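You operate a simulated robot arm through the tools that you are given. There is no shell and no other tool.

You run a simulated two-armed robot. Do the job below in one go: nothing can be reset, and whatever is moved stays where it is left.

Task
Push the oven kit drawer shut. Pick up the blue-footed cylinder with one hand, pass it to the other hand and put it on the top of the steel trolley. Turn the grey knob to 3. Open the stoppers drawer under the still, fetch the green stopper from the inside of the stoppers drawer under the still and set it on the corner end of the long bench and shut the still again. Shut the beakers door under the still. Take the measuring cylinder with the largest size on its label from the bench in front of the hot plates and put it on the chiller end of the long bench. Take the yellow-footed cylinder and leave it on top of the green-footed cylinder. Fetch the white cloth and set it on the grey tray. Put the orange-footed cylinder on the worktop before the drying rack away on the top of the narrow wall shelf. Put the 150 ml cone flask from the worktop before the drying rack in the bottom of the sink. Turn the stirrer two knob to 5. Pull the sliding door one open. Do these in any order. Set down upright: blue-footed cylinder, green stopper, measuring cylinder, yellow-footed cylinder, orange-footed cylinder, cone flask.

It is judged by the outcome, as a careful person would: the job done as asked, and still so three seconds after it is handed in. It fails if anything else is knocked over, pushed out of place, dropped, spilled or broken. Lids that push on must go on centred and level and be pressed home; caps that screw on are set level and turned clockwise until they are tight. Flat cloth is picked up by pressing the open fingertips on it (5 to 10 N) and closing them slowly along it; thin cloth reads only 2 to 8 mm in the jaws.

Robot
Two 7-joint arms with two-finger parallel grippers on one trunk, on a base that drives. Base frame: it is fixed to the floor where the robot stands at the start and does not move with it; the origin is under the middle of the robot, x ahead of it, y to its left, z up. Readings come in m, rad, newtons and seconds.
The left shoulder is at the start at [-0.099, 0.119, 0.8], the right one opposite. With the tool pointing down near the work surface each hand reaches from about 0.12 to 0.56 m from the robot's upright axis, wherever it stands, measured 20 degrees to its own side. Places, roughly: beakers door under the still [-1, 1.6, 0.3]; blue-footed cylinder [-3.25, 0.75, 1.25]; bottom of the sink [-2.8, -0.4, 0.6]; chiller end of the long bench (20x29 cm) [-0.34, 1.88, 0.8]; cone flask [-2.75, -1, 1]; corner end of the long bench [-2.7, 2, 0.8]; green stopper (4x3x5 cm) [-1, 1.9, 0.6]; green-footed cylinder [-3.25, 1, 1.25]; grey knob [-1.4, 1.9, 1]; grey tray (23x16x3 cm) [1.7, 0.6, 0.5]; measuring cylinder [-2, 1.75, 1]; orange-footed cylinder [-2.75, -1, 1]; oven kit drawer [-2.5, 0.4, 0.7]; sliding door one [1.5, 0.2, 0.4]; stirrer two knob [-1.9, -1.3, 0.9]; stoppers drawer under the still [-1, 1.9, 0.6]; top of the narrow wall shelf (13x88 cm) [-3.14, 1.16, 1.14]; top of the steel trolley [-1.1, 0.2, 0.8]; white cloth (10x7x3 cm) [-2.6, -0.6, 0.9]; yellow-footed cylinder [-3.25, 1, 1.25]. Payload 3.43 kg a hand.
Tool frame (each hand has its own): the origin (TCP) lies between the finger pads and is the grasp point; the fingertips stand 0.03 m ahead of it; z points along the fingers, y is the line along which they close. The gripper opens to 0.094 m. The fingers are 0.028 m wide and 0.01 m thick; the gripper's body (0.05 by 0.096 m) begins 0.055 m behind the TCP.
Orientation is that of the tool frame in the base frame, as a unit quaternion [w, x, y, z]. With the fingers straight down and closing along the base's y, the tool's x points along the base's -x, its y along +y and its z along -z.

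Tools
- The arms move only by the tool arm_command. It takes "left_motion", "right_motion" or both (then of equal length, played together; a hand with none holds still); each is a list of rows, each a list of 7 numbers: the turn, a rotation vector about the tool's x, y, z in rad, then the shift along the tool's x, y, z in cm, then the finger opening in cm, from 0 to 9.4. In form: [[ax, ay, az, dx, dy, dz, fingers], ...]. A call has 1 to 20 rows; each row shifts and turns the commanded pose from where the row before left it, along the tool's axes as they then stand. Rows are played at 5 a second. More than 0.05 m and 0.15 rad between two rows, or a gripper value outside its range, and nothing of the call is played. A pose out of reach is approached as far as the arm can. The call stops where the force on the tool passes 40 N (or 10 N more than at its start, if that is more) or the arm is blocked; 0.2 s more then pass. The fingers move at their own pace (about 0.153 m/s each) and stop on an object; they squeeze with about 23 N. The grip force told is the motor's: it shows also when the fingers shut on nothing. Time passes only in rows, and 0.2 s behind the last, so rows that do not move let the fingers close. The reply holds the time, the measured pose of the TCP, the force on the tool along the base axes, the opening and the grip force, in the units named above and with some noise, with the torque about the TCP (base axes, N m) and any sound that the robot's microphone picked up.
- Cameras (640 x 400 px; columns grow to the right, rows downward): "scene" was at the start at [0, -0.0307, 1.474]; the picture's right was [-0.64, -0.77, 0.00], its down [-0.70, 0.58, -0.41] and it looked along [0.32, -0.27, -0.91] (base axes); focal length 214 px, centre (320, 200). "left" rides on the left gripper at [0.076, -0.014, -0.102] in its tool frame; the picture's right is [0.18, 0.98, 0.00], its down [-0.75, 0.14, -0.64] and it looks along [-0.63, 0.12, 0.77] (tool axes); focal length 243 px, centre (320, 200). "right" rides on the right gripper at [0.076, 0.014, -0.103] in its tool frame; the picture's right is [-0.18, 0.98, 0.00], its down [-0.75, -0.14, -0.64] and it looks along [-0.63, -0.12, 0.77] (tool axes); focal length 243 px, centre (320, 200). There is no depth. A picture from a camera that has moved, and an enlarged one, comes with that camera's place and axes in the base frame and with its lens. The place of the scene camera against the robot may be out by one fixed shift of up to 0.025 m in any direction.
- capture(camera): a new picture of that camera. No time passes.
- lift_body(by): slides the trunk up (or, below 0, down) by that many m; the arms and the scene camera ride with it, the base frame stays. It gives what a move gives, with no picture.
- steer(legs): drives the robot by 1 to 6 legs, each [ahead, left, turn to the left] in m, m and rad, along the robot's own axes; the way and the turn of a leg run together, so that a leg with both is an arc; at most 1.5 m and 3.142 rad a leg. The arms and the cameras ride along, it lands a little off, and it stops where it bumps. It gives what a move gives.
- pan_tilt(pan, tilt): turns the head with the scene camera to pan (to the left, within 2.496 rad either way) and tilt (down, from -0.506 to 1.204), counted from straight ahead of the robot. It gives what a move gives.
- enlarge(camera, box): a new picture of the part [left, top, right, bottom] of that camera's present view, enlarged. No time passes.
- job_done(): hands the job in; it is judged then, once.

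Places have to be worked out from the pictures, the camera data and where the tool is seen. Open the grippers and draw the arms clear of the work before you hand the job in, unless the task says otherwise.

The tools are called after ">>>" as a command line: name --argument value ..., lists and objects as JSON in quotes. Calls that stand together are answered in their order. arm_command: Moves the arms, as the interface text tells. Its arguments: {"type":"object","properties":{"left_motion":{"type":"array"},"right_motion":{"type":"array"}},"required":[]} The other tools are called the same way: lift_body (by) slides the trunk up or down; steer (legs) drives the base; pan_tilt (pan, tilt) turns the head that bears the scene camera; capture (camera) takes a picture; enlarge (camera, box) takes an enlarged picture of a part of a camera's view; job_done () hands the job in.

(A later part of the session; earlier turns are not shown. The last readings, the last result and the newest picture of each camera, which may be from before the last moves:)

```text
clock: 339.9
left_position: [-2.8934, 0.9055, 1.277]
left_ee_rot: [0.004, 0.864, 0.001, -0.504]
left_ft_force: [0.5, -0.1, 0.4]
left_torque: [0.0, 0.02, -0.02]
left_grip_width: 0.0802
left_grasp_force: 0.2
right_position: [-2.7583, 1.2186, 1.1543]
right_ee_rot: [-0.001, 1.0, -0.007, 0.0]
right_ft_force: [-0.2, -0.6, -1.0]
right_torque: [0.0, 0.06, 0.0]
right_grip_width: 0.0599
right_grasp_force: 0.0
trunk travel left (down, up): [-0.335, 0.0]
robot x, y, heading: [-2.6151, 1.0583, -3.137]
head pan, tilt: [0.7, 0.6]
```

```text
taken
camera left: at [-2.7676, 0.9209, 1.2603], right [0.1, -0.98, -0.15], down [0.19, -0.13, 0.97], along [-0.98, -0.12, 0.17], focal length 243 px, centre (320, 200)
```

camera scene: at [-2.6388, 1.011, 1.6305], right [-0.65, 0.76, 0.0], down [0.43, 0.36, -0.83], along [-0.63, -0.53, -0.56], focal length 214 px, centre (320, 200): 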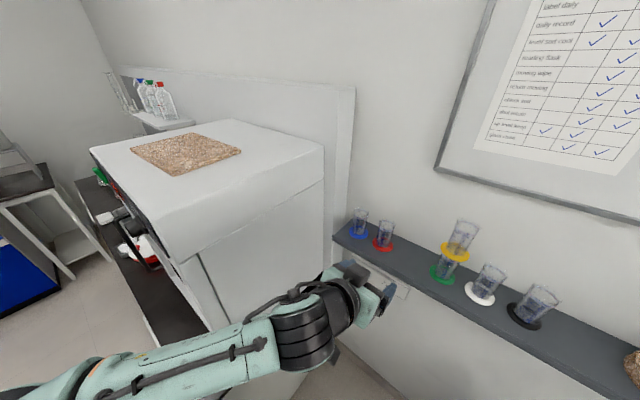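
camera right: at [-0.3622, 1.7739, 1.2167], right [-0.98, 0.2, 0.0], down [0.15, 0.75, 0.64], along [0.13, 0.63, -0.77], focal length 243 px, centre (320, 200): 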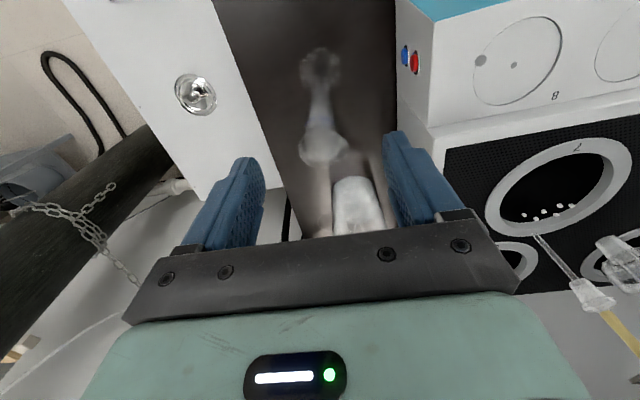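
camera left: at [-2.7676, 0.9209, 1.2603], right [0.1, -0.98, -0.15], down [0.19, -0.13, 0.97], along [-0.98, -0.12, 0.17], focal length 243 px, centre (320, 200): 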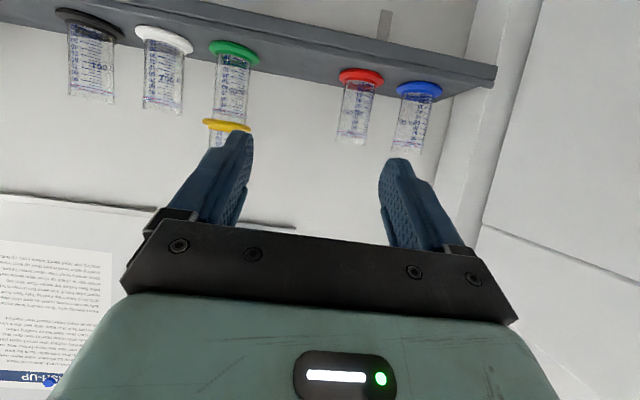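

Blue's axis is (-3.121, 0.760), rim 1.23. I slide left and approach to 12 cm short of it.

>>> arm_command --left_motion '[[0, 0, 0, 0, 3.6, 0, 7], [0, 0, 0, 0, 3.6, 0, 7], [0, 0, 0, 0, 3.6, 0, 7], [0, 0, 0, 0, 3.7, 0, 7], [0, 0, 0, 0.6, 0, 4.4, 7], [0, 0, 0, 0.6, 0, 4.4, 7], [0, 0, 0, 0.6, 0, 4.4, 7]]'

>>> capture --camera "left"

>>> capture --camera "scene"

```text
clock: 341.5
left_position: [-3.0001, 0.7572, 1.1963]
left_ee_rot: [0.005, 0.864, 0.002, -0.503]
left_ft_force: [-0.3, -0.2, 0.4]
left_torque: [-0.01, -0.03, -0.01]
left_grip_width: 0.0698
left_grasp_force: 0.0
right_position: [-2.7616, 1.2181, 1.1541]
right_ee_rot: [0.0, 1.0, -0.007, 0.001]
right_ft_force: [-0.7, 0.3, -0.2]
right_torque: [-0.02, -0.01, 0.03]
right_grip_width: 0.0603
right_grasp_force: 0.0
trunk travel left (down, up): [-0.335, 0.0]
robot x, y, heading: [-2.6145, 1.0543, -3.138]
head pan, tilt: [0.7, 0.6]
```

```text
taken
camera left: at [-2.8748, 0.772, 1.1803], right [0.1, -0.98, -0.15], down [0.19, -0.13, 0.97], along [-0.98, -0.13, 0.17], focal length 243 px, centre (320, 200)
```

left: 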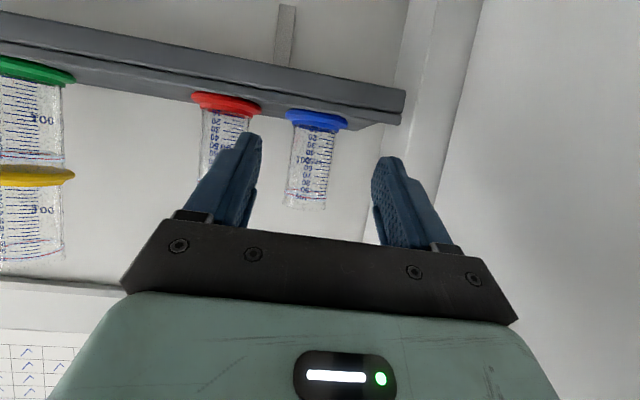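

```text
taken
camera scene: at [-2.6411, 1.0108, 1.6306], right [-0.65, 0.76, 0.0], down [0.43, 0.36, -0.82], along [-0.63, -0.53, -0.57], focal length 214 px, centre (320, 200)
```

scene: 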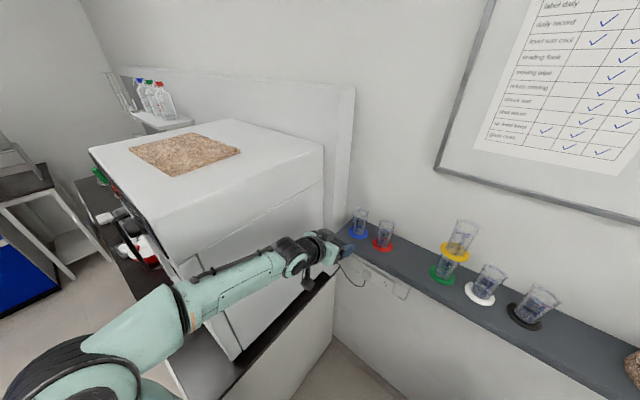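

The forearm runs close to the oven side but without contact. I enlarge to check the white panel next to blue before closing in.

>>> enlarge --camera "left" --box '[260, 40, 460, 240]'

>>> enlarge --camera "scene" --box '[310, 180, 410, 280]'

```text
2.00 times, centred on (360, 140) of left
camera zoom: at [-2.8748, 0.772, 1.1803], right [0.1, -0.98, -0.15], down [0.19, -0.13, 0.97], along [-0.98, -0.13, 0.17], focal length 485 px, centre (240, 320)
```

zoom: 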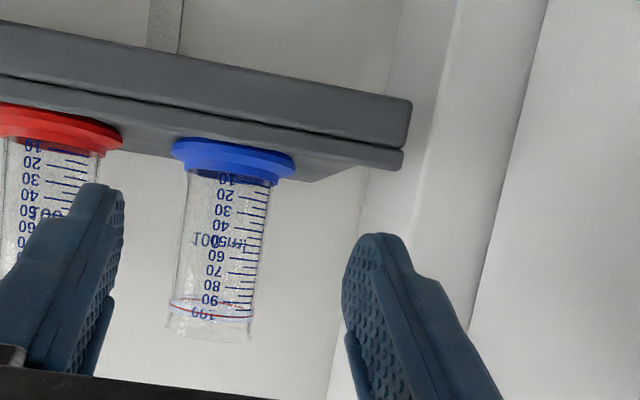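

```text
4.00 times, centred on (360, 230) of scene
camera zoom: at [-2.6411, 1.0108, 1.6306], right [-0.65, 0.76, 0.0], down [0.43, 0.36, -0.82], along [-0.63, -0.53, -0.57], focal length 858 px, centre (160, 80)
```

zoom: 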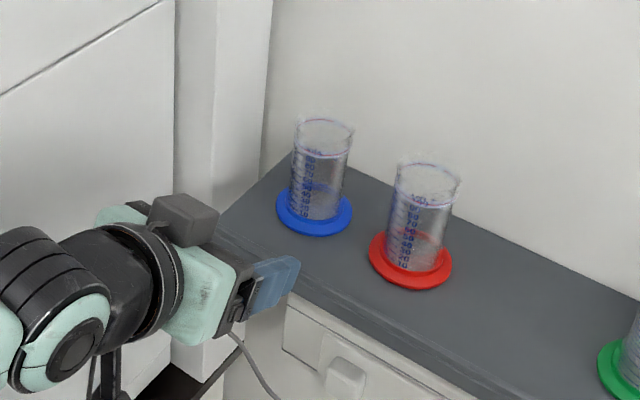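

The panel leaves ~2.5 cm free beside the finger. I advance around the blue tube.

>>> arm_command --left_motion '[[0, 0, 0, -1.3, 0.05, 2.7, 6.4], [0, 0, 0, -1.3, 0.05, 2.7, 6.4], [0, 0, 0, -1.3, 0.05, 2.7, 6.4]]'

>>> capture --camera "left"

>>> enlarge --camera "scene" --box '[310, 180, 410, 280]'

```text
clock: 342.3
left_position: [-3.0863, 0.7544, 1.1898]
left_ee_rot: [0.004, 0.865, 0.002, -0.502]
left_ft_force: [0.7, 0.0, -0.1]
left_torque: [0.01, -0.02, 0.01]
left_grip_width: 0.0641
left_grasp_force: 0.1
right_position: [-2.7589, 1.2185, 1.1543]
right_ee_rot: [0.0, 1.0, -0.007, 0.0]
right_ft_force: [-0.2, -0.2, -0.4]
right_torque: [-0.01, -0.04, -0.01]
right_grip_width: 0.0598
right_grasp_force: 0.0
trunk travel left (down, up): [-0.335, 0.0]
robot x, y, heading: [-2.6142, 1.0619, -3.139]
head pan, tilt: [0.7, 0.6]
```

```text
taken
camera left: at [-2.9606, 0.7695, 1.1738], right [0.1, -0.98, -0.15], down [0.19, -0.13, 0.97], along [-0.98, -0.13, 0.17], focal length 243 px, centre (320, 200)
```

left: 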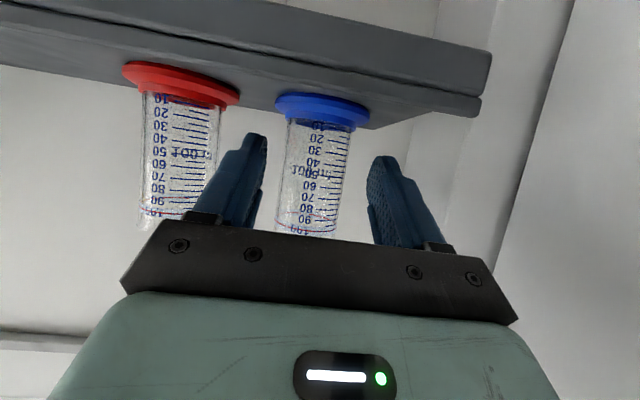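

```text
4.00 times, centred on (360, 230) of scene
camera zoom: at [-2.6404, 1.0108, 1.6305], right [-0.65, 0.76, 0.0], down [0.43, 0.36, -0.82], along [-0.63, -0.53, -0.57], focal length 858 px, centre (160, 80)
```

zoom: 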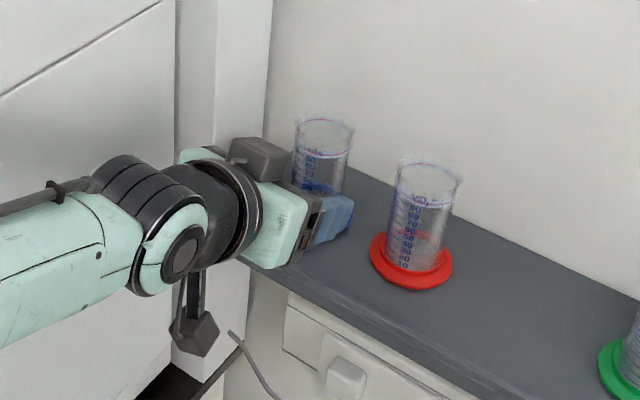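

Blue is centred between the fingers. I advance the last 3.2 cm and close.

>>> arm_command --left_motion '[[0, 0, 0, -1.3, 0, 2.7, 6.4], [0, 0, 0, 0, 0, 0, 5], [0, 0, 0, 0, 0, 0, 3], [0, 0, 0, 0, 0, 0, 0], [0, 0, 0, 0, 0, 0, 0]]'

>>> capture --camera "left"

```text
clock: 343.5
left_position: [-3.1163, 0.7536, 1.1868]
left_ee_rot: [0.005, 0.864, 0.003, -0.503]
left_ft_force: [0.8, 0.1, 0.0]
left_torque: [0.03, -0.01, 0.03]
left_grip_width: 0.046
left_grasp_force: 22.9
right_position: [-2.7589, 1.2184, 1.1541]
right_ee_rot: [-0.002, 1.0, -0.006, 0.0]
right_ft_force: [0.3, 0.0, -0.2]
right_torque: [0.02, -0.03, -0.02]
right_grip_width: 0.0603
right_grasp_force: 0.0
trunk travel left (down, up): [-0.335, 0.0]
robot x, y, heading: [-2.6126, 1.0592, -3.143]
head pan, tilt: [0.7, 0.6]
```

```text
taken
camera left: at [-2.9903, 0.7693, 1.172], right [0.1, -0.98, -0.15], down [0.19, -0.13, 0.97], along [-0.98, -0.12, 0.17], focal length 243 px, centre (320, 200)
```

left: 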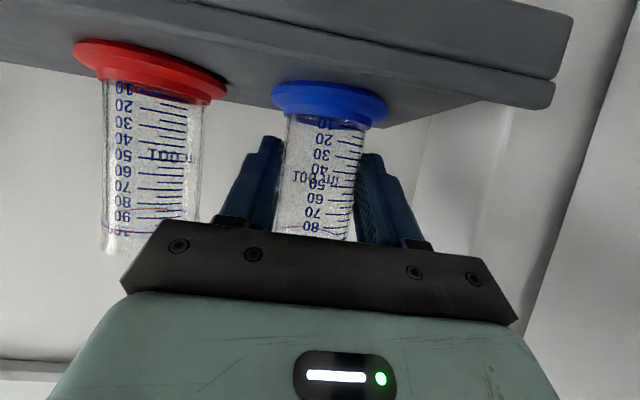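

Blue is gripped (46 mm). I lift it 4 cm and draw it back from the shelf.

>>> arm_command --left_motion '[[0, 0, 0, -0.9, 0, -0.5, 0], [0, 0, 0, -1.3, 0, -0.75, 0], [0, 0, 0, -1.3, 0, -0.75, 0], [0, 0, 0, 1.0, 0, -1.75, 0], [0, 0, 0, 1.5, 0, -2.6, 0], [0, 0, 0, 1.5, -1, -2.6, 0], [0, 0, 0, 1.5, -2, -2.6, 0], [0, 0, 0, 1.5, -2, -2.6, 0], [0, 0, 0, 1.5, -3, -2.6, 0]]'

>>> capture --camera "scene"

>>> capture --camera "left"

```text
clock: 345.5
left_position: [-2.948, 0.8377, 1.2272]
left_ee_rot: [0.005, 0.864, 0.002, -0.504]
left_ft_force: [1.0, 0.1, -2.0]
left_torque: [0.0, -0.01, 0.01]
left_grip_width: 0.0459
left_grasp_force: 22.8
right_position: [-2.7587, 1.2197, 1.1536]
right_ee_rot: [-0.001, 1.0, -0.007, -0.001]
right_ft_force: [0.1, 0.6, -0.2]
right_torque: [0.02, 0.0, 0.04]
right_grip_width: 0.0601
right_grasp_force: 0.0
trunk travel left (down, up): [-0.335, 0.0]
robot x, y, heading: [-2.6133, 1.0655, -3.143]
head pan, tilt: [0.7, 0.6]
```

```text
taken
camera scene: at [-2.6382, 1.0121, 1.6305], right [-0.65, 0.76, 0.0], down [0.43, 0.36, -0.83], along [-0.63, -0.53, -0.56], focal length 214 px, centre (320, 200)
```

scene: 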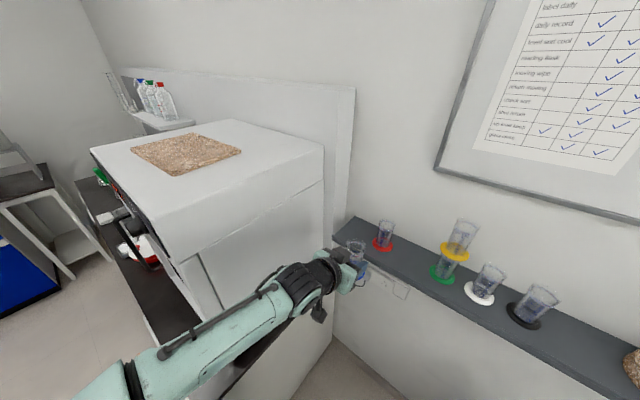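

```text
taken
camera left: at [-2.821, 0.8533, 1.2105], right [0.1, -0.98, -0.15], down [0.19, -0.13, 0.97], along [-0.98, -0.12, 0.17], focal length 243 px, centre (320, 200)
```

left: 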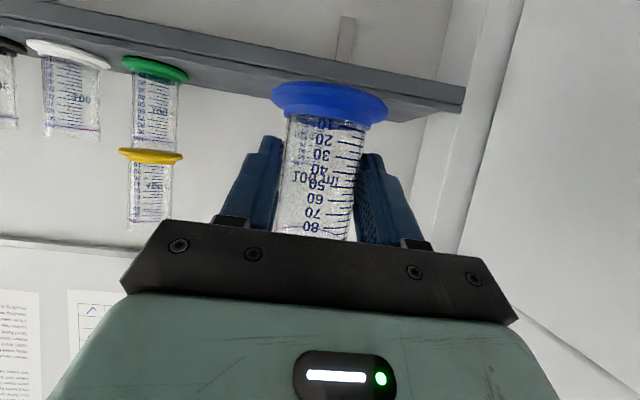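

Blue is clear of the shelf. I back into the open aisle and lower the trunk a little for the hand-over.

>>> steer --legs '[[-0.6, 0, 0]]'

>>> lift_body --by -0.1

>>> arm_command --left_motion '[[0, 0, 0, -1, -3, 1.7, 0], [0, 0, 0, -1, -3, 1.7, 0], [0, 0, 0, -1, -3, 1.7, 0], [0, 0, 0, -1, -3, 1.7, 0], [0, 0, 0, 0, -3, 0, 0], [0, 0, 0, 0, -2, 0, 0]]'

>>> pan_tilt --pan 0.0 --tilt 0.9

>>> capture --camera "scene"

```text
clock: 348.9
left_position: [-2.3464, 0.8386, 1.2269]
left_ee_rot: [0.003, 0.864, 0.0, -0.503]
left_ft_force: [0.3, -0.4, -0.8]
left_torque: [0.01, -0.04, 0.01]
left_grip_width: 0.0457
left_grasp_force: 22.8
right_position: [-2.1548, 1.2184, 1.1545]
right_ee_rot: [0.0, 1.0, -0.009, 0.0]
right_ft_force: [-0.4, 0.9, 0.1]
right_torque: [-0.01, -0.02, 0.01]
right_grip_width: 0.06
right_grasp_force: 0.1
trunk travel left (down, up): [-0.335, 0.0]
robot x, y, heading: [-2.0139, 1.0623, 3.142]
head pan, tilt: [0.7, 0.6]
```

```text
clock: 350.3
left_position: [-2.3476, 0.8386, 1.1277]
left_ee_rot: [0.004, 0.864, 0.0, -0.504]
left_ft_force: [-0.3, 0.4, -1.0]
left_torque: [0.0, -0.03, 0.03]
left_grip_width: 0.0456
left_grasp_force: 23.2
right_position: [-2.1557, 1.2182, 1.0538]
right_ee_rot: [-0.001, 1.0, -0.01, 0.001]
right_ft_force: [0.8, 0.4, 0.2]
right_torque: [-0.03, 0.02, 0.01]
right_grip_width: 0.0599
right_grasp_force: 0.1
trunk travel left (down, up): [-0.235, 0.1]
robot x, y, heading: [-2.0137, 1.0627, 3.14]
head pan, tilt: [0.7, 0.6]
```

```text
clock: 351.7
left_position: [-2.4278, 1.0102, 1.1251]
left_ee_rot: [0.004, 0.864, 0.002, -0.503]
left_ft_force: [-0.3, 0.1, -1.0]
left_torque: [-0.05, -0.04, 0.02]
left_grip_width: 0.0458
left_grasp_force: 23.2
right_position: [-2.1546, 1.2189, 1.0538]
right_ee_rot: [-0.001, 1.0, -0.008, 0.0]
right_ft_force: [-1.0, 0.2, 0.3]
right_torque: [0.0, 0.0, -0.01]
right_grip_width: 0.0602
right_grasp_force: 0.1
trunk travel left (down, up): [-0.235, 0.1]
robot x, y, heading: [-2.0138, 1.0582, 3.14]
head pan, tilt: [0.7, 0.6]
```

```text
clock: 352.8
left_position: [-2.4271, 1.0101, 1.1254]
left_ee_rot: [0.003, 0.864, 0.0, -0.503]
left_ft_force: [-0.1, -0.2, -1.5]
left_torque: [-0.02, -0.02, 0.01]
left_grip_width: 0.0456
left_grasp_force: 23.3
right_position: [-2.1554, 1.2182, 1.0539]
right_ee_rot: [-0.001, 1.0, -0.009, -0.001]
right_ft_force: [0.6, -0.3, -0.1]
right_torque: [0.02, -0.01, 0.0]
right_grip_width: 0.06
right_grasp_force: 0.2
trunk travel left (down, up): [-0.235, 0.1]
robot x, y, heading: [-2.0113, 1.0573, 3.14]
head pan, tilt: [0.0, 0.901]
```

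```text
taken
camera scene: at [-2.0458, 1.0676, 1.5009], right [0.0, 1.0, 0.0], down [0.78, 0.0, -0.62], along [-0.62, 0.0, -0.78], focal length 214 px, centre (320, 200)
```

scene: 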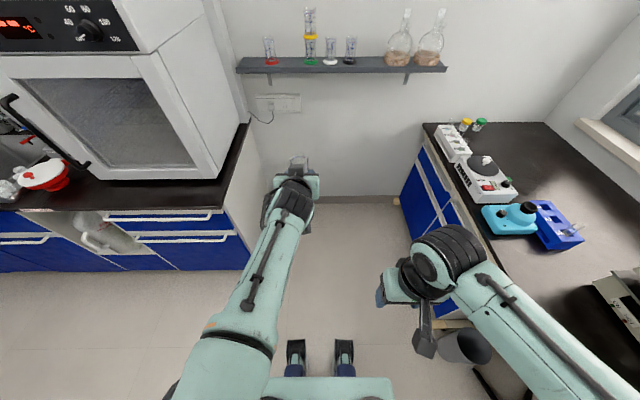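

Blue is held safely in front. I lower the left hand 10 cm and bring the right hand up and over to the tube from the right side.

>>> arm_command --left_motion '[[0, 0, 0, 2.9, 0, 1.64, 0], [0, 0, 0, 2.9, 0, 1.64, 0], [0, 0, 0, 2.9, 0, 1.64, 0], [0, 0, 0, 0, 0, 0, 0], [0, 0, 0, 0, 0, 0, 0], [0, 0, 0, 0, 0, 0, 0], [0, 0, 0, 0, 0, 0, 0], [0, 0, 0, 0, 0, 0, 0], [0, 0, 0, 0, 0, 0, 0], [0, 0, 0, 0, 0, 0, 0]]' --right_motion '[[0, 0, 0, 0, 0, -4, 8], [0, 0, 0, 0, 0, -4, 8], [0, 0, 0, 0, 0, -4, 8], [0, 0, 0, -4, 0, 0, 8], [0, 0, 0, -4, 0, 0, 8], [0, 0, 0, -4, 0, 0, 8], [0, 0, 0, -4, 0, 0, 8], [0, 0, 0, -4, 0, 0, 8], [0, 0, 0, -4, 0, 0, 8], [0, 0, 0, -3.5, 0, 0, 8]]'

>>> capture --camera "scene"

>>> capture --camera "right"

```text
clock: 354.9
left_position: [-2.4288, 1.0058, 1.0273]
left_ee_rot: [-0.02, 0.867, 0.016, -0.498]
left_ft_force: [0.2, 0.2, -1.6]
left_torque: [0.03, -0.05, -0.03]
left_grip_width: 0.0459
left_grasp_force: 22.6
right_position: [-2.3751, 1.2246, 1.1734]
right_ee_rot: [0.002, 1.0, -0.009, 0.005]
right_ft_force: [-0.7, 0.6, -0.3]
right_torque: [0.02, 0.01, -0.01]
right_grip_width: 0.0801
right_grasp_force: 0.0
right hand out of reach, approached as far as the arm can: row 9, 10
trunk travel left (down, up): [-0.235, 0.1]
robot x, y, heading: [-2.0124, 1.0612, 3.142]
head pan, tilt: [0.0, 0.901]
```

```text
taken
camera scene: at [-2.0457, 1.0677, 1.5009], right [0.0, 1.0, 0.0], down [0.78, 0.0, -0.62], along [-0.62, 0.0, -0.78], focal length 214 px, centre (320, 200)
```

scene: 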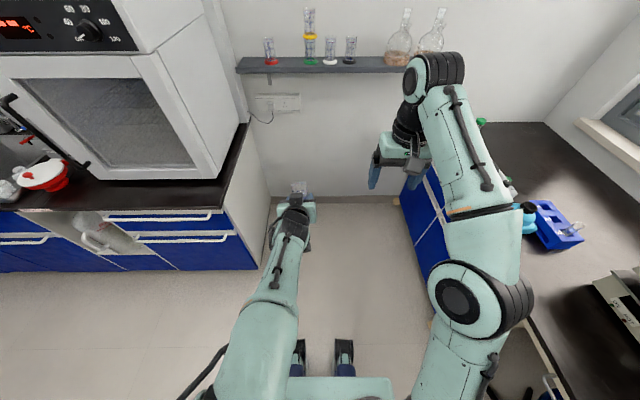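

```text
taken
camera right: at [-2.2998, 1.2084, 1.2768], right [-0.2, -0.98, 0.0], down [-0.76, 0.16, 0.64], along [-0.62, 0.13, -0.77], focal length 243 px, centre (320, 200)
```

right: 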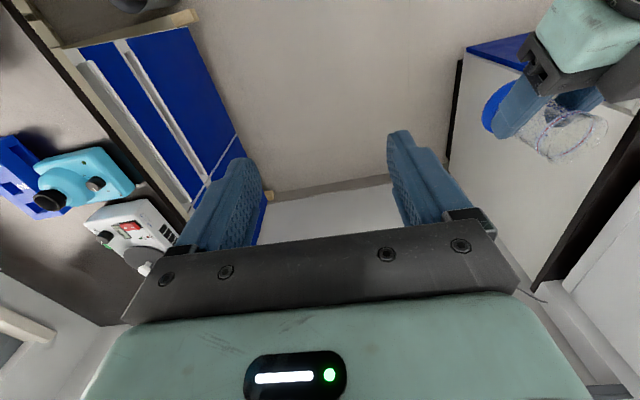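

The right arm is near its reach at that height; I bring the left hand 5 cm back and 5 cm lower (and re-level it), and lower the right too.

>>> arm_command --left_motion '[[-0.026, -0.014, 0.05, 0, 0, 0, 0], [0, 0, 0, 3.4, 0, -0.95, 0], [0, 0, 0, 3.4, 0, -0.95, 0]]' --right_motion '[[0, 0, 0, 0, 0, 2, 8], [0, 0, 0, 0, 0, 2.5, 8], [0, 0, 0, 0, 0, 2.5, 8]]'

>>> capture --camera "right"

```text
clock: 355.7
left_position: [-2.3962, 0.9814, 0.9831]
left_ee_rot: [-0.025, 0.873, 0.041, -0.486]
left_ft_force: [1.2, -0.5, -1.2]
left_torque: [-0.03, -0.01, 0.0]
left_grip_width: 0.0459
left_grasp_force: 23.0
right_position: [-2.3741, 1.2236, 1.1111]
right_ee_rot: [0.0, 1.0, -0.009, 0.0]
right_ft_force: [0.0, -0.1, 0.3]
right_torque: [0.06, 0.01, -0.02]
right_grip_width: 0.0796
right_grasp_force: 0.0
trunk travel left (down, up): [-0.235, 0.1]
robot x, y, heading: [-2.0079, 1.0589, 3.138]
head pan, tilt: [0.0, 0.901]
stopped in row 3 (left hand): the arm was blocked; the commanded pose is now the measured one
```

```text
taken
camera right: at [-2.2985, 1.207, 1.2156], right [-0.2, -0.98, 0.0], down [-0.75, 0.15, 0.64], along [-0.63, 0.13, -0.77], focal length 243 px, centre (320, 200)
```

right: 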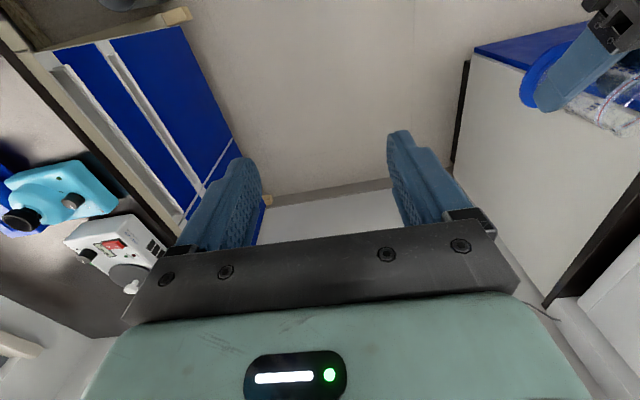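

The left arm hit a joint limit in that low central pose. I raise it again, re-level, and yaw it inward ~40° (tube stays vertical), which should free the wrist.

>>> arm_command --left_motion '[[0, 0, 0, -3.3, -1, -0.95, 0], [0, 0, 0, -3.3, -1, -0.95, 0], [-0.005, -0.02, 0.049, -3.3, -1, -0.95, 0], [-0.005, -0.02, 0.049, 0, 0, 0, 0], [0.1216, 0, 0.0688, 0, 0, 0, 0], [0.1216, 0, 0.0688, 0, 0, 0, 0], [0.1216, 0, 0.0688, 0, 0, 0, 0], [0.1216, 0, 0.0688, 0, 0, 0, 0], [0.1216, 0, 0.0688, 0, 0, 0, 0]]'

>>> capture --camera "right"

>>> capture --camera "scene"

```text
clock: 357.7
left_position: [-2.4256, 1.0019, 1.0835]
left_ee_rot: [-0.168, 0.814, -0.294, -0.473]
left_ft_force: [0.0, 0.9, -1.6]
left_torque: [-0.03, -0.04, -0.02]
left_grip_width: 0.0456
left_grasp_force: 22.6
right_position: [-2.3736, 1.2235, 1.1121]
right_ee_rot: [-0.001, 1.0, -0.01, -0.001]
right_ft_force: [-0.1, -0.6, 0.6]
right_torque: [-0.05, 0.02, -0.02]
right_grip_width: 0.08
right_grasp_force: 0.0
trunk travel left (down, up): [-0.235, 0.1]
robot x, y, heading: [-2.0097, 1.0586, 3.134]
head pan, tilt: [0.0, 0.901]
```

```text
taken
camera right: at [-2.2985, 1.2075, 1.2154], right [-0.2, -0.98, 0.0], down [-0.75, 0.15, 0.64], along [-0.63, 0.13, -0.77], focal length 243 px, centre (320, 200)
```

right: 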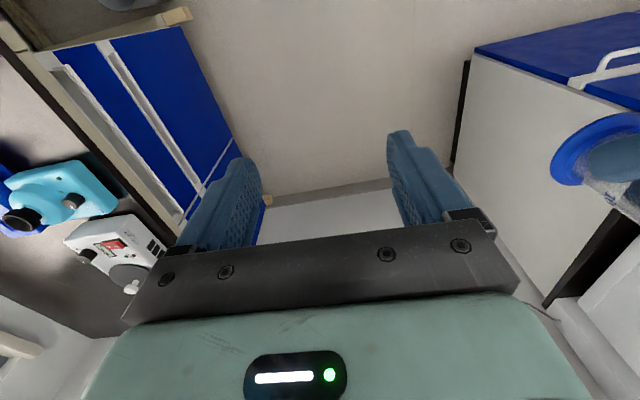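

```text
taken
camera scene: at [-2.0454, 1.0686, 1.5009], right [0.0, 1.0, 0.0], down [0.78, 0.0, -0.62], along [-0.62, 0.0, -0.78], focal length 214 px, centre (320, 200)
```

scene: 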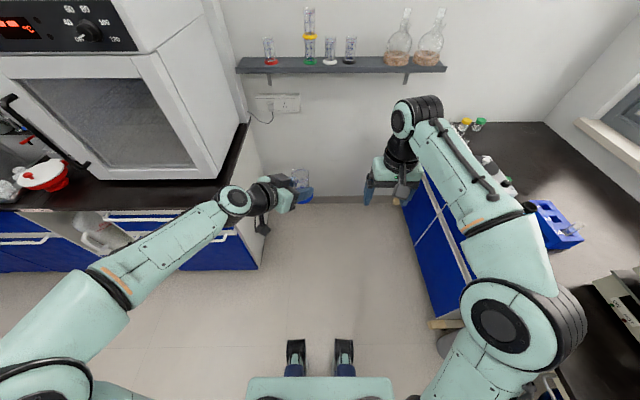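

The inward-yawed left arm is comfortable and the tube is upright. I lower it ~9 cm and check its orientation.

>>> arm_command --left_motion '[[0, 0, 0, 2.6, 0, 1.5, 0], [0, 0, 0, 2.6, 0, 1.5, 0], [0, 0, 0, 2.6, 0, 1.5, 0], [0, 0, 0, 0, 0, 0, 0]]'

>>> capture --camera "right"

```text
clock: 358.7
left_position: [-2.4257, 0.9991, 0.9944]
left_ee_rot: [-0.167, 0.814, -0.294, -0.472]
left_ft_force: [0.0, 0.4, -0.7]
left_torque: [-0.01, -0.03, -0.01]
left_grip_width: 0.0458
left_grasp_force: 23.4
right_position: [-2.3746, 1.2227, 1.1117]
right_ee_rot: [-0.001, 1.0, -0.009, 0.0]
right_ft_force: [-0.3, 0.3, 0.4]
right_torque: [0.03, 0.04, 0.01]
right_grip_width: 0.0801
right_grasp_force: 0.1
trunk travel left (down, up): [-0.235, 0.1]
robot x, y, heading: [-2.0125, 1.0602, 3.142]
head pan, tilt: [0.0, 0.901]
```

```text
taken
camera right: at [-2.2985, 1.2068, 1.2155], right [-0.2, -0.98, 0.0], down [-0.75, 0.15, 0.64], along [-0.63, 0.13, -0.77], focal length 243 px, centre (320, 200)
```

right: 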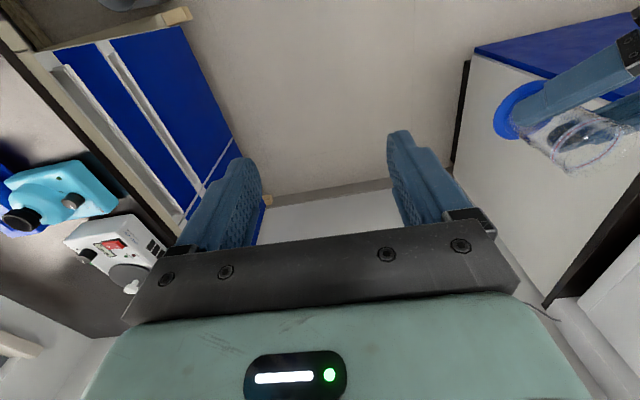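

The left hand is steady with blue's axis at about (-2.432, 1.008), rim z≈1.04. I yaw the right hand to match and move it above the tube.

>>> arm_command --right_motion '[[0, 0, 0.137, 0, 0, 0, 8], [0, 0, 0.137, 0, 0, 0, 8], [0, 0, 0.137, 0, 0, 0, 8], [0, 0, 0.137, 0, 0, 0, 8], [0, 0, 0.137, 0, 0, 0, 8], [0, 0, 0, 1.8, 4, 0, 8], [0, 0, 0, 1.8, 4, 0, 8], [0, 0, 0, 1.8, 4, 0, 8], [0, 0, 0, 1.8, 4, 0, 8]]'

>>> capture --camera "right"

>>> capture --camera "scene"

```text
clock: 360.7
left_position: [-2.4266, 0.9984, 0.9947]
left_ee_rot: [-0.168, 0.813, -0.295, -0.473]
left_ft_force: [0.5, 0.1, -1.8]
left_torque: [-0.01, -0.04, -0.01]
left_grip_width: 0.0457
left_grasp_force: 22.5
right_position: [-2.4208, 1.0655, 1.1109]
right_ee_rot: [-0.001, 0.939, -0.344, 0.0]
right_ft_force: [0.7, 0.5, 0.0]
right_torque: [-0.01, 0.0, 0.01]
right_grip_width: 0.08
right_grasp_force: 0.1
right hand out of reach, approached as far as the arm can: row 9
trunk travel left (down, up): [-0.235, 0.1]
robot x, y, heading: [-2.0109, 1.0643, 3.139]
head pan, tilt: [0.0, 0.901]
```

```text
taken
camera right: at [-2.3718, 1.005, 1.214], right [-0.78, -0.63, 0.0], down [-0.48, 0.59, 0.64], along [-0.41, 0.5, -0.77], focal length 243 px, centre (320, 200)
```

right: 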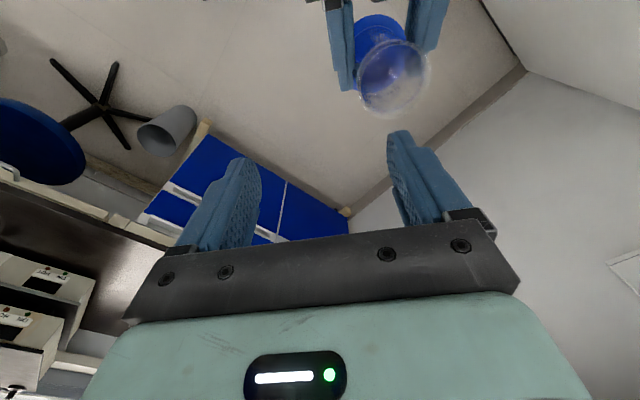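

```text
taken
camera scene: at [-2.0458, 1.0667, 1.5009], right [0.0, 1.0, 0.0], down [0.78, 0.0, -0.62], along [-0.62, 0.0, -0.78], focal length 214 px, centre (320, 200)
```

scene: 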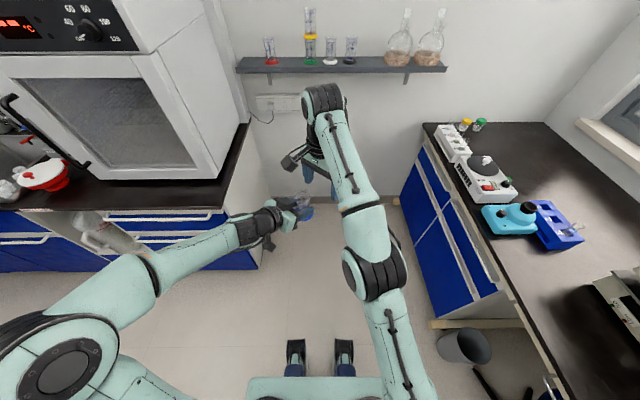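

The right arm is at its lateral reach, so I bring the left hand (with blue) 5 cm toward it instead.

>>> arm_command --left_motion '[[0, 0, 0, -0.24, -2.9, 0.37, 0], [0, 0, 0, -0.24, -2.9, 0.37, 0], [0, 0, 0, 0, 0, 0, 0]]'

>>> capture --camera "right"

```text
clock: 361.5
left_position: [-2.3954, 1.0493, 0.9928]
left_ee_rot: [-0.167, 0.814, -0.294, -0.473]
left_ft_force: [-0.4, 0.3, -0.7]
left_torque: [-0.03, -0.01, 0.01]
left_grip_width: 0.0455
left_grasp_force: 22.6
right_position: [-2.4214, 1.0663, 1.1104]
right_ee_rot: [-0.002, 0.939, -0.344, 0.0]
right_ft_force: [-0.7, 0.1, 0.0]
right_torque: [0.03, -0.03, 0.0]
right_grip_width: 0.0801
right_grasp_force: 0.0
trunk travel left (down, up): [-0.235, 0.1]
robot x, y, heading: [-2.0108, 1.0616, 3.14]
head pan, tilt: [0.0, 0.901]
```

```text
taken
camera right: at [-2.3725, 1.0061, 1.2137], right [-0.78, -0.63, 0.0], down [-0.48, 0.59, 0.64], along [-0.41, 0.5, -0.77], focal length 243 px, centre (320, 200)
```

right: 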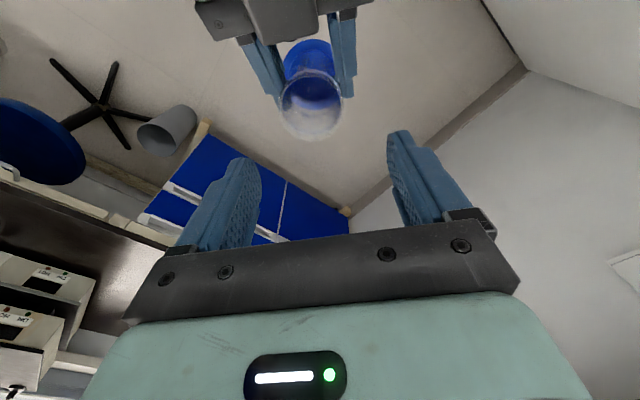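

Aligned: the tube is 2 cm along the right tool's x. I centre over it and descend to grip its top part.

>>> arm_command --right_motion '[[0, 0, 0, 1, -0.18, 0, 7.5], [0, 0, 0, 1, -0.18, 0, 7.5], [0, 0, 0, 0, 0, 2, 7.5], [0, 0, 0, 0, 0, 2, 7.5]]'

>>> capture --camera "right"

```text
clock: 362.5
left_position: [-2.3943, 1.0485, 0.9933]
left_ee_rot: [-0.167, 0.813, -0.295, -0.473]
left_ft_force: [-1.1, 0.2, -2.4]
left_torque: [-0.02, 0.01, 0.02]
left_grip_width: 0.0455
left_grasp_force: 23.1
right_position: [-2.4035, 1.0549, 1.0711]
right_ee_rot: [-0.001, 0.939, -0.344, 0.0]
right_ft_force: [-0.5, 0.5, -0.6]
right_torque: [-0.01, -0.01, -0.02]
right_grip_width: 0.0751
right_grasp_force: 0.0
trunk travel left (down, up): [-0.235, 0.1]
robot x, y, heading: [-2.0132, 1.0619, 3.14]
head pan, tilt: [0.0, 0.901]
```

```text
taken
camera right: at [-2.3545, 0.9945, 1.1746], right [-0.78, -0.63, 0.0], down [-0.48, 0.59, 0.64], along [-0.4, 0.5, -0.77], focal length 243 px, centre (320, 200)
```

right: 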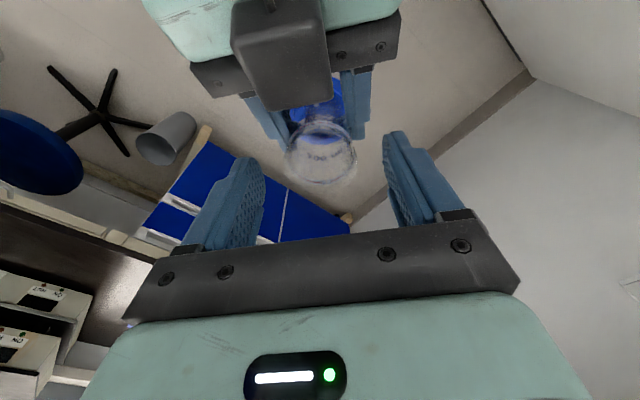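

There is a box on top of the left hand, so I shift the right hand 8 mm away from it and descend slowly.

>>> arm_command --right_motion '[[0, 0, 0, -0.8, 0, 0, 7], [0, 0, 0, 0, 0, 1, 7], [0, 0, 0, 0, 0, 0.8, 7]]'

>>> capture --camera "right"

>>> enlarge --camera "scene" --box '[240, 120, 400, 260]'

```text
clock: 363.3
left_position: [-2.396, 1.0487, 0.994]
left_ee_rot: [-0.167, 0.814, -0.294, -0.472]
left_ft_force: [-0.2, 0.3, -1.0]
left_torque: [-0.01, -0.05, 0.0]
left_grip_width: 0.0453
left_grasp_force: 22.6
right_position: [-2.4089, 1.0608, 1.0537]
right_ee_rot: [-0.001, 0.939, -0.345, 0.0]
right_ft_force: [0.2, 0.1, 0.4]
right_torque: [0.01, 0.01, 0.02]
right_grip_width: 0.0701
right_grasp_force: 0.2
trunk travel left (down, up): [-0.235, 0.1]
robot x, y, heading: [-2.0105, 1.0585, 3.138]
head pan, tilt: [0.0, 0.901]
```

```text
taken
camera right: at [-2.3608, 1.0001, 1.1567], right [-0.78, -0.63, 0.0], down [-0.48, 0.59, 0.64], along [-0.4, 0.5, -0.77], focal length 243 px, centre (320, 200)
```

right: 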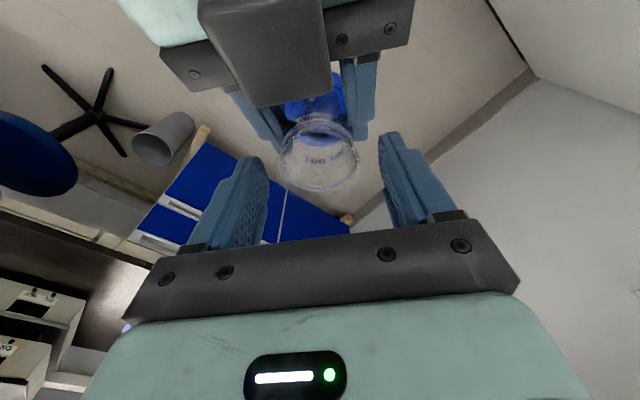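

```text
2.86 times, centred on (320, 190) of scene
camera zoom: at [-2.0458, 1.0678, 1.5009], right [0.0, 1.0, 0.0], down [0.78, 0.0, -0.62], along [-0.62, 0.0, -0.78], focal length 613 px, centre (320, 229)
```

zoom: 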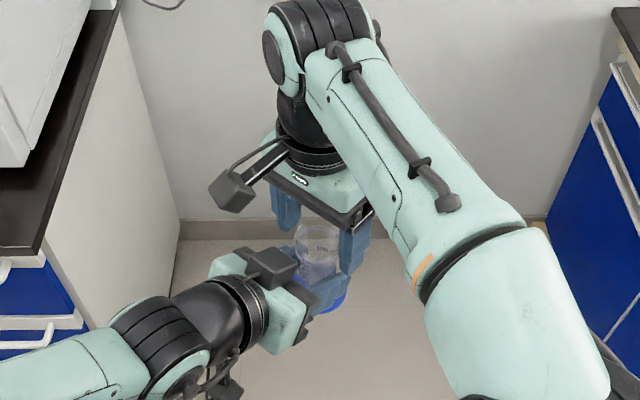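

Good alignment. I go 6 mm lower and close the right gripper on the tube's top.

>>> arm_command --right_motion '[[0, 0, 0, 0, 0, 0.6, 7], [0, 0, 0, 0, 0, 0, 5.6], [0, 0, 0, 0, 0, 0, 4], [0, 0, 0, 0, 0, 0, 0], [0, 0, 0, 0, 0, 0, 0]]'

>>> capture --camera "right"

```text
clock: 364.5
left_position: [-2.3945, 1.0496, 0.9934]
left_ee_rot: [-0.167, 0.814, -0.294, -0.473]
left_ft_force: [1.2, -0.7, -1.4]
left_torque: [0.2, -0.11, 0.04]
left_grip_width: 0.0458
left_grasp_force: 23.1
right_position: [-2.4096, 1.0612, 1.0463]
right_ee_rot: [-0.001, 0.939, -0.345, -0.001]
right_ft_force: [-0.6, 1.5, 0.1]
right_torque: [-0.19, 0.1, -0.04]
right_grip_width: 0.0443
right_grasp_force: 23.6
trunk travel left (down, up): [-0.235, 0.1]
robot x, y, heading: [-2.0098, 1.0586, 3.139]
head pan, tilt: [0.0, 0.901]
```

```text
taken
camera right: at [-2.3607, 1.0005, 1.1504], right [-0.78, -0.63, 0.0], down [-0.48, 0.59, 0.64], along [-0.4, 0.5, -0.77], focal length 243 px, centre (320, 200)
```

right: 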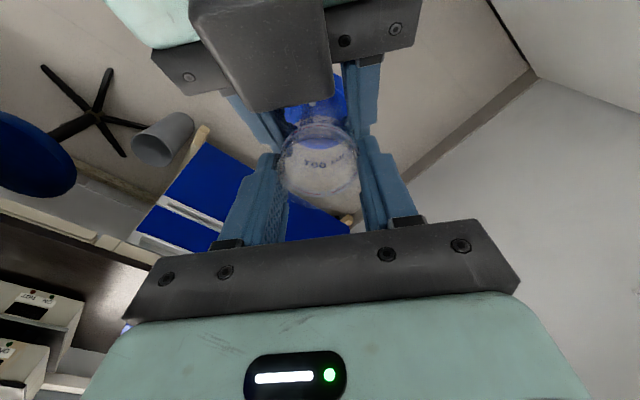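

Both hands hold the tube. I open the left hand and withdraw it horizontally backward.

>>> arm_command --left_motion '[[0, 0, 0, 0, 0, 0, 5.2], [0, 0, 0, 0, 0, 0, 6.4], [0, 0, 0, 0, 0, 0, 7.6], [0, 0, 0, 1, 0, -1.74, 7.6], [0, 0, 0, 1, 0, -1.74, 7.6], [0, 0, 0, 2, 0, -3.48, 7.6], [0, 0, 0, 2, 0, -3.48, 7.6], [0, 0, 0, 2, 0, -3.48, 7.6]]'

>>> capture --camera "right"

>>> capture --camera "scene"

```text
clock: 366.3
left_position: [-2.2719, 0.9465, 0.9968]
left_ee_rot: [-0.168, 0.814, -0.295, -0.472]
left_ft_force: [-0.5, -0.6, -0.5]
left_torque: [0.01, -0.01, -0.02]
left_grip_width: 0.0762
left_grasp_force: 0.1
right_position: [-2.409, 1.0611, 1.0467]
right_ee_rot: [-0.001, 0.939, -0.345, 0.0]
right_ft_force: [0.5, 0.1, 0.2]
right_torque: [0.02, 0.05, 0.03]
right_grip_width: 0.0443
right_grasp_force: 22.5
trunk travel left (down, up): [-0.235, 0.1]
robot x, y, heading: [-2.0138, 1.0604, 3.142]
head pan, tilt: [0.0, 0.901]
```

```text
taken
camera right: at [-2.3597, 0.9999, 1.1506], right [-0.78, -0.63, 0.0], down [-0.48, 0.59, 0.64], along [-0.4, 0.5, -0.77], focal length 243 px, centre (320, 200)
```

right: 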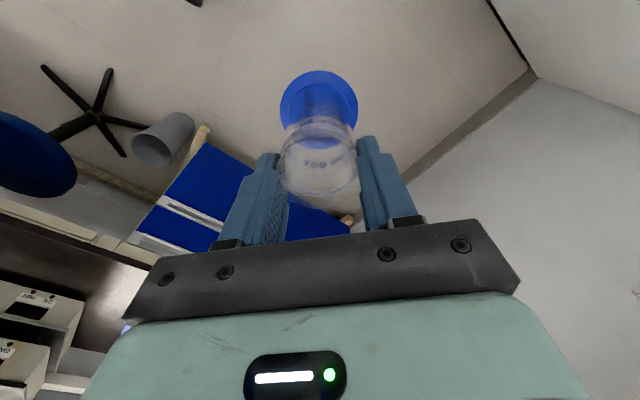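

```text
taken
camera scene: at [-2.0447, 1.067, 1.5009], right [0.0, 1.0, 0.0], down [0.78, 0.0, -0.62], along [-0.62, 0.0, -0.78], focal length 214 px, centre (320, 200)
```

scene: 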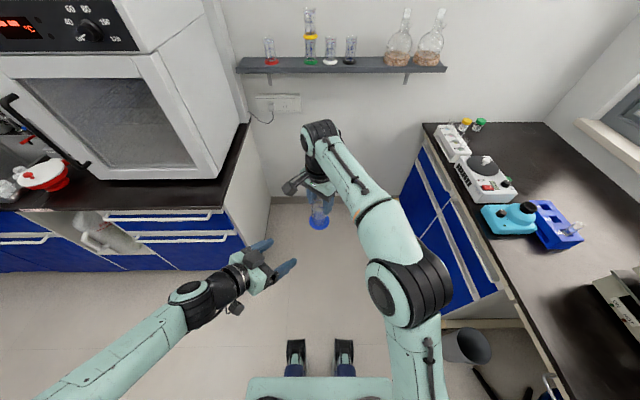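

Hand-over complete: the right hand holds blue. I raise the trunk a bit, then drive back and turn to face the trolley.

>>> lift_body --by 0.09

>>> steer --legs '[[-0.6, 0, 0], [0, 0, 1.571]]'

>>> pan_tilt --pan 0.3 --tilt 0.8

>>> capture --camera "scene"

```text
clock: 367.6
left_position: [-2.3092, 0.947, 1.1212]
left_ee_rot: [-0.155, 0.793, -0.302, -0.506]
left_ft_force: [0.6, 0.7, 0.5]
left_torque: [-0.03, 0.02, 0.0]
left_grip_width: 0.0759
left_grasp_force: 0.0
right_position: [-2.4077, 1.0598, 1.1362]
right_ee_rot: [-0.001, 0.939, -0.345, 0.0]
right_ft_force: [0.3, -0.2, -1.0]
right_torque: [0.01, 0.01, -0.03]
right_grip_width: 0.0442
right_grasp_force: 22.5
trunk travel left (down, up): [-0.325, 0.01]
robot x, y, heading: [-2.0104, 1.062, 3.145]
head pan, tilt: [0.0, 0.901]
```

```text
clock: 374.9
left_position: [-1.2852, 0.7642, 1.121]
left_ee_rot: [0.263, 0.762, 0.371, -0.46]
left_ft_force: [0.1, 0.1, 0.3]
left_torque: [-0.04, -0.04, 0.0]
left_grip_width: 0.0762
left_grasp_force: 0.1
right_position: [-1.3913, 0.6588, 1.137]
right_ee_rot: [-0.002, 0.894, 0.448, -0.001]
right_ft_force: [-0.1, 0.1, -1.0]
right_torque: [-0.02, 0.02, 0.03]
right_grip_width: 0.0441
right_grasp_force: 22.6
trunk travel left (down, up): [-0.325, 0.01]
robot x, y, heading: [-1.4169, 1.0547, -1.513]
head pan, tilt: [0.0, 0.901]
```

```text
clock: 375.7
left_position: [-1.2861, 0.7624, 1.1195]
left_ee_rot: [0.262, 0.763, 0.37, -0.461]
left_ft_force: [1.1, 0.2, -0.3]
left_torque: [0.0, 0.01, 0.0]
left_grip_width: 0.076
left_grasp_force: 0.0
right_position: [-1.3926, 0.6578, 1.1373]
right_ee_rot: [0.0, 0.894, 0.448, 0.0]
right_ft_force: [0.5, -0.4, -0.8]
right_torque: [0.01, 0.0, -0.01]
right_grip_width: 0.0442
right_grasp_force: 22.8
trunk travel left (down, up): [-0.325, 0.01]
robot x, y, heading: [-1.4157, 1.053, -1.515]
head pan, tilt: [0.3, 0.799]
```

```text
taken
camera scene: at [-1.3937, 1.0323, 1.6048], right [-0.94, -0.35, 0.0], down [-0.25, 0.67, -0.7], along [0.24, -0.65, -0.72], focal length 214 px, centre (320, 200)
```

scene: 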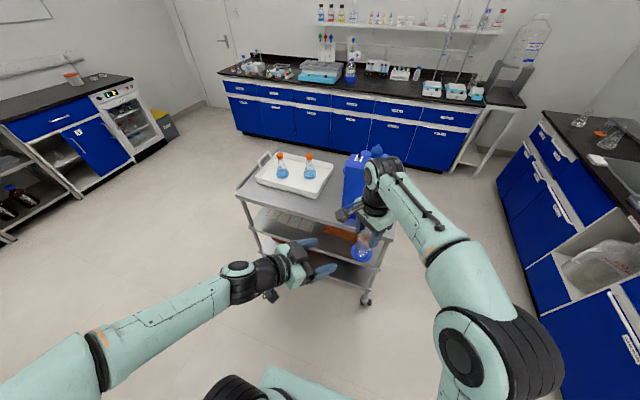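

I enlarge the trolley top to find free space.

>>> enlarge --camera "scene" --box '[220, 130, 420, 280]'

```text
2.67 times, centred on (320, 205) of scene
camera zoom: at [-1.3937, 1.0323, 1.6048], right [-0.94, -0.35, 0.0], down [-0.25, 0.67, -0.7], along [0.24, -0.65, -0.72], focal length 572 px, centre (320, 187)
```

zoom: 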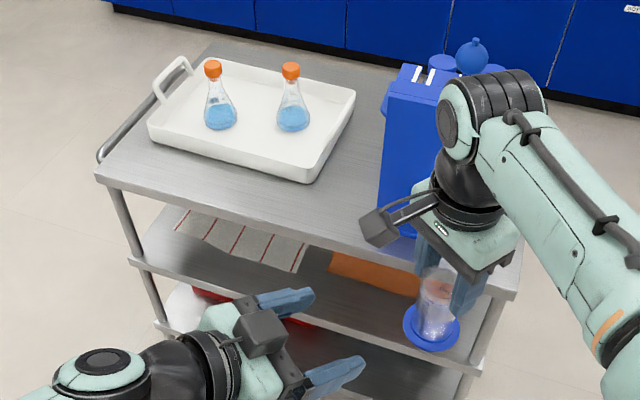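

A good free spot is (-1.165, 0.355), between tray and blue box. I bring the left hand back to neutral and shift the robot over.

>>> arm_command --left_motion '[[0, 0.131, 0, 0, 0, -1, 6], [0, 0.131, 0, 0, 0, -1, 6], [0, 0.131, 0, 0, 0, -1, 6], [0, 0.131, 0, 0, 2, -1, 6], [0, 0.131, 0, 0, 2, 0, 6], [0, 0.131, 0, 0, 2, 0, 6], [0, 0.131, 0, 0, 2, 0, 6], [0, 0.131, 0, 0, 2, 0, 6], [0, 0, -0.14, 0, 0, 0, 6], [0, 0, -0.14, 0, 0, 0, 6], [0, 0, -0.14, 0, 0, 0, 6], [0, 0, -0.14, 0, 0, 0, 6], [0, 0, -0.14, 0, 0, 0, 6]]'

>>> steer --legs '[[0.15, 0.27, -0.056]]'

>>> capture --camera "scene"

>>> capture --camera "right"

```text
clock: 378.5
left_position: [-1.1883, 0.732, 1.1505]
left_ee_rot: [0.034, 0.68, 0.732, -0.029]
left_ft_force: [0.2, 0.6, 0.8]
left_torque: [-0.02, 0.01, 0.0]
left_grip_width: 0.0599
left_grasp_force: 0.1
right_position: [-1.3917, 0.6586, 1.1372]
right_ee_rot: [-0.001, 0.894, 0.448, -0.001]
right_ft_force: [1.0, -0.7, -0.8]
right_torque: [0.04, 0.01, 0.01]
right_grip_width: 0.0441
right_grasp_force: 23.8
trunk travel left (down, up): [-0.325, 0.01]
robot x, y, heading: [-1.4149, 1.0525, -1.514]
head pan, tilt: [0.3, 0.799]
```

```text
clock: 381.4
left_position: [-0.9353, 0.5794, 1.1511]
left_ee_rot: [0.033, 0.703, 0.71, -0.03]
left_ft_force: [0.4, -0.2, -0.2]
left_torque: [0.01, 0.0, -0.04]
left_grip_width: 0.0601
left_grasp_force: 0.0
right_position: [-1.1418, 0.5202, 1.1377]
right_ee_rot: [-0.001, 0.906, 0.422, 0.0]
right_ft_force: [-0.2, -0.6, -0.9]
right_torque: [0.0, 0.02, 0.01]
right_grip_width: 0.0444
right_grasp_force: 23.2
trunk travel left (down, up): [-0.325, 0.01]
robot x, y, heading: [-1.1418, 0.9173, -1.569]
head pan, tilt: [0.3, 0.799]
```

```text
taken
camera scene: at [-1.1231, 0.8923, 1.6048], right [-0.95, -0.3, 0.0], down [-0.21, 0.68, -0.7], along [0.21, -0.67, -0.72], focal length 214 px, centre (320, 200)
```

scene: 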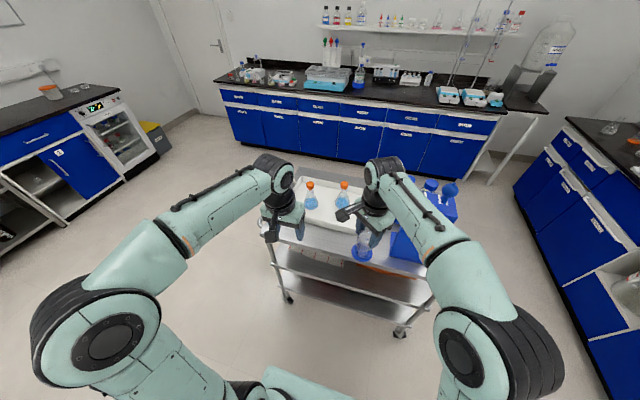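

```text
taken
camera right: at [-1.0823, 0.5685, 1.2409], right [0.63, -0.77, 0.0], down [-0.59, -0.49, 0.64], along [-0.5, -0.41, -0.77], focal length 243 px, centre (320, 200)
```

right: 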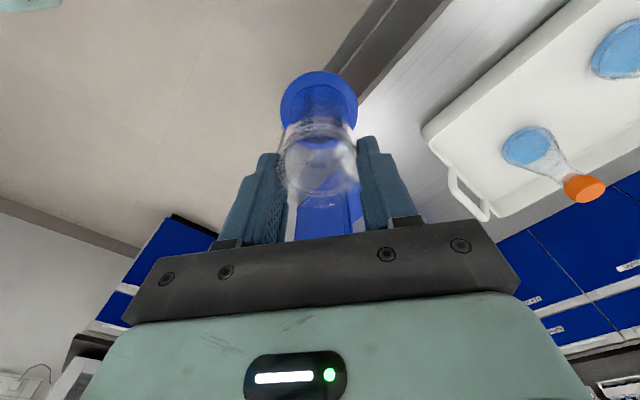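

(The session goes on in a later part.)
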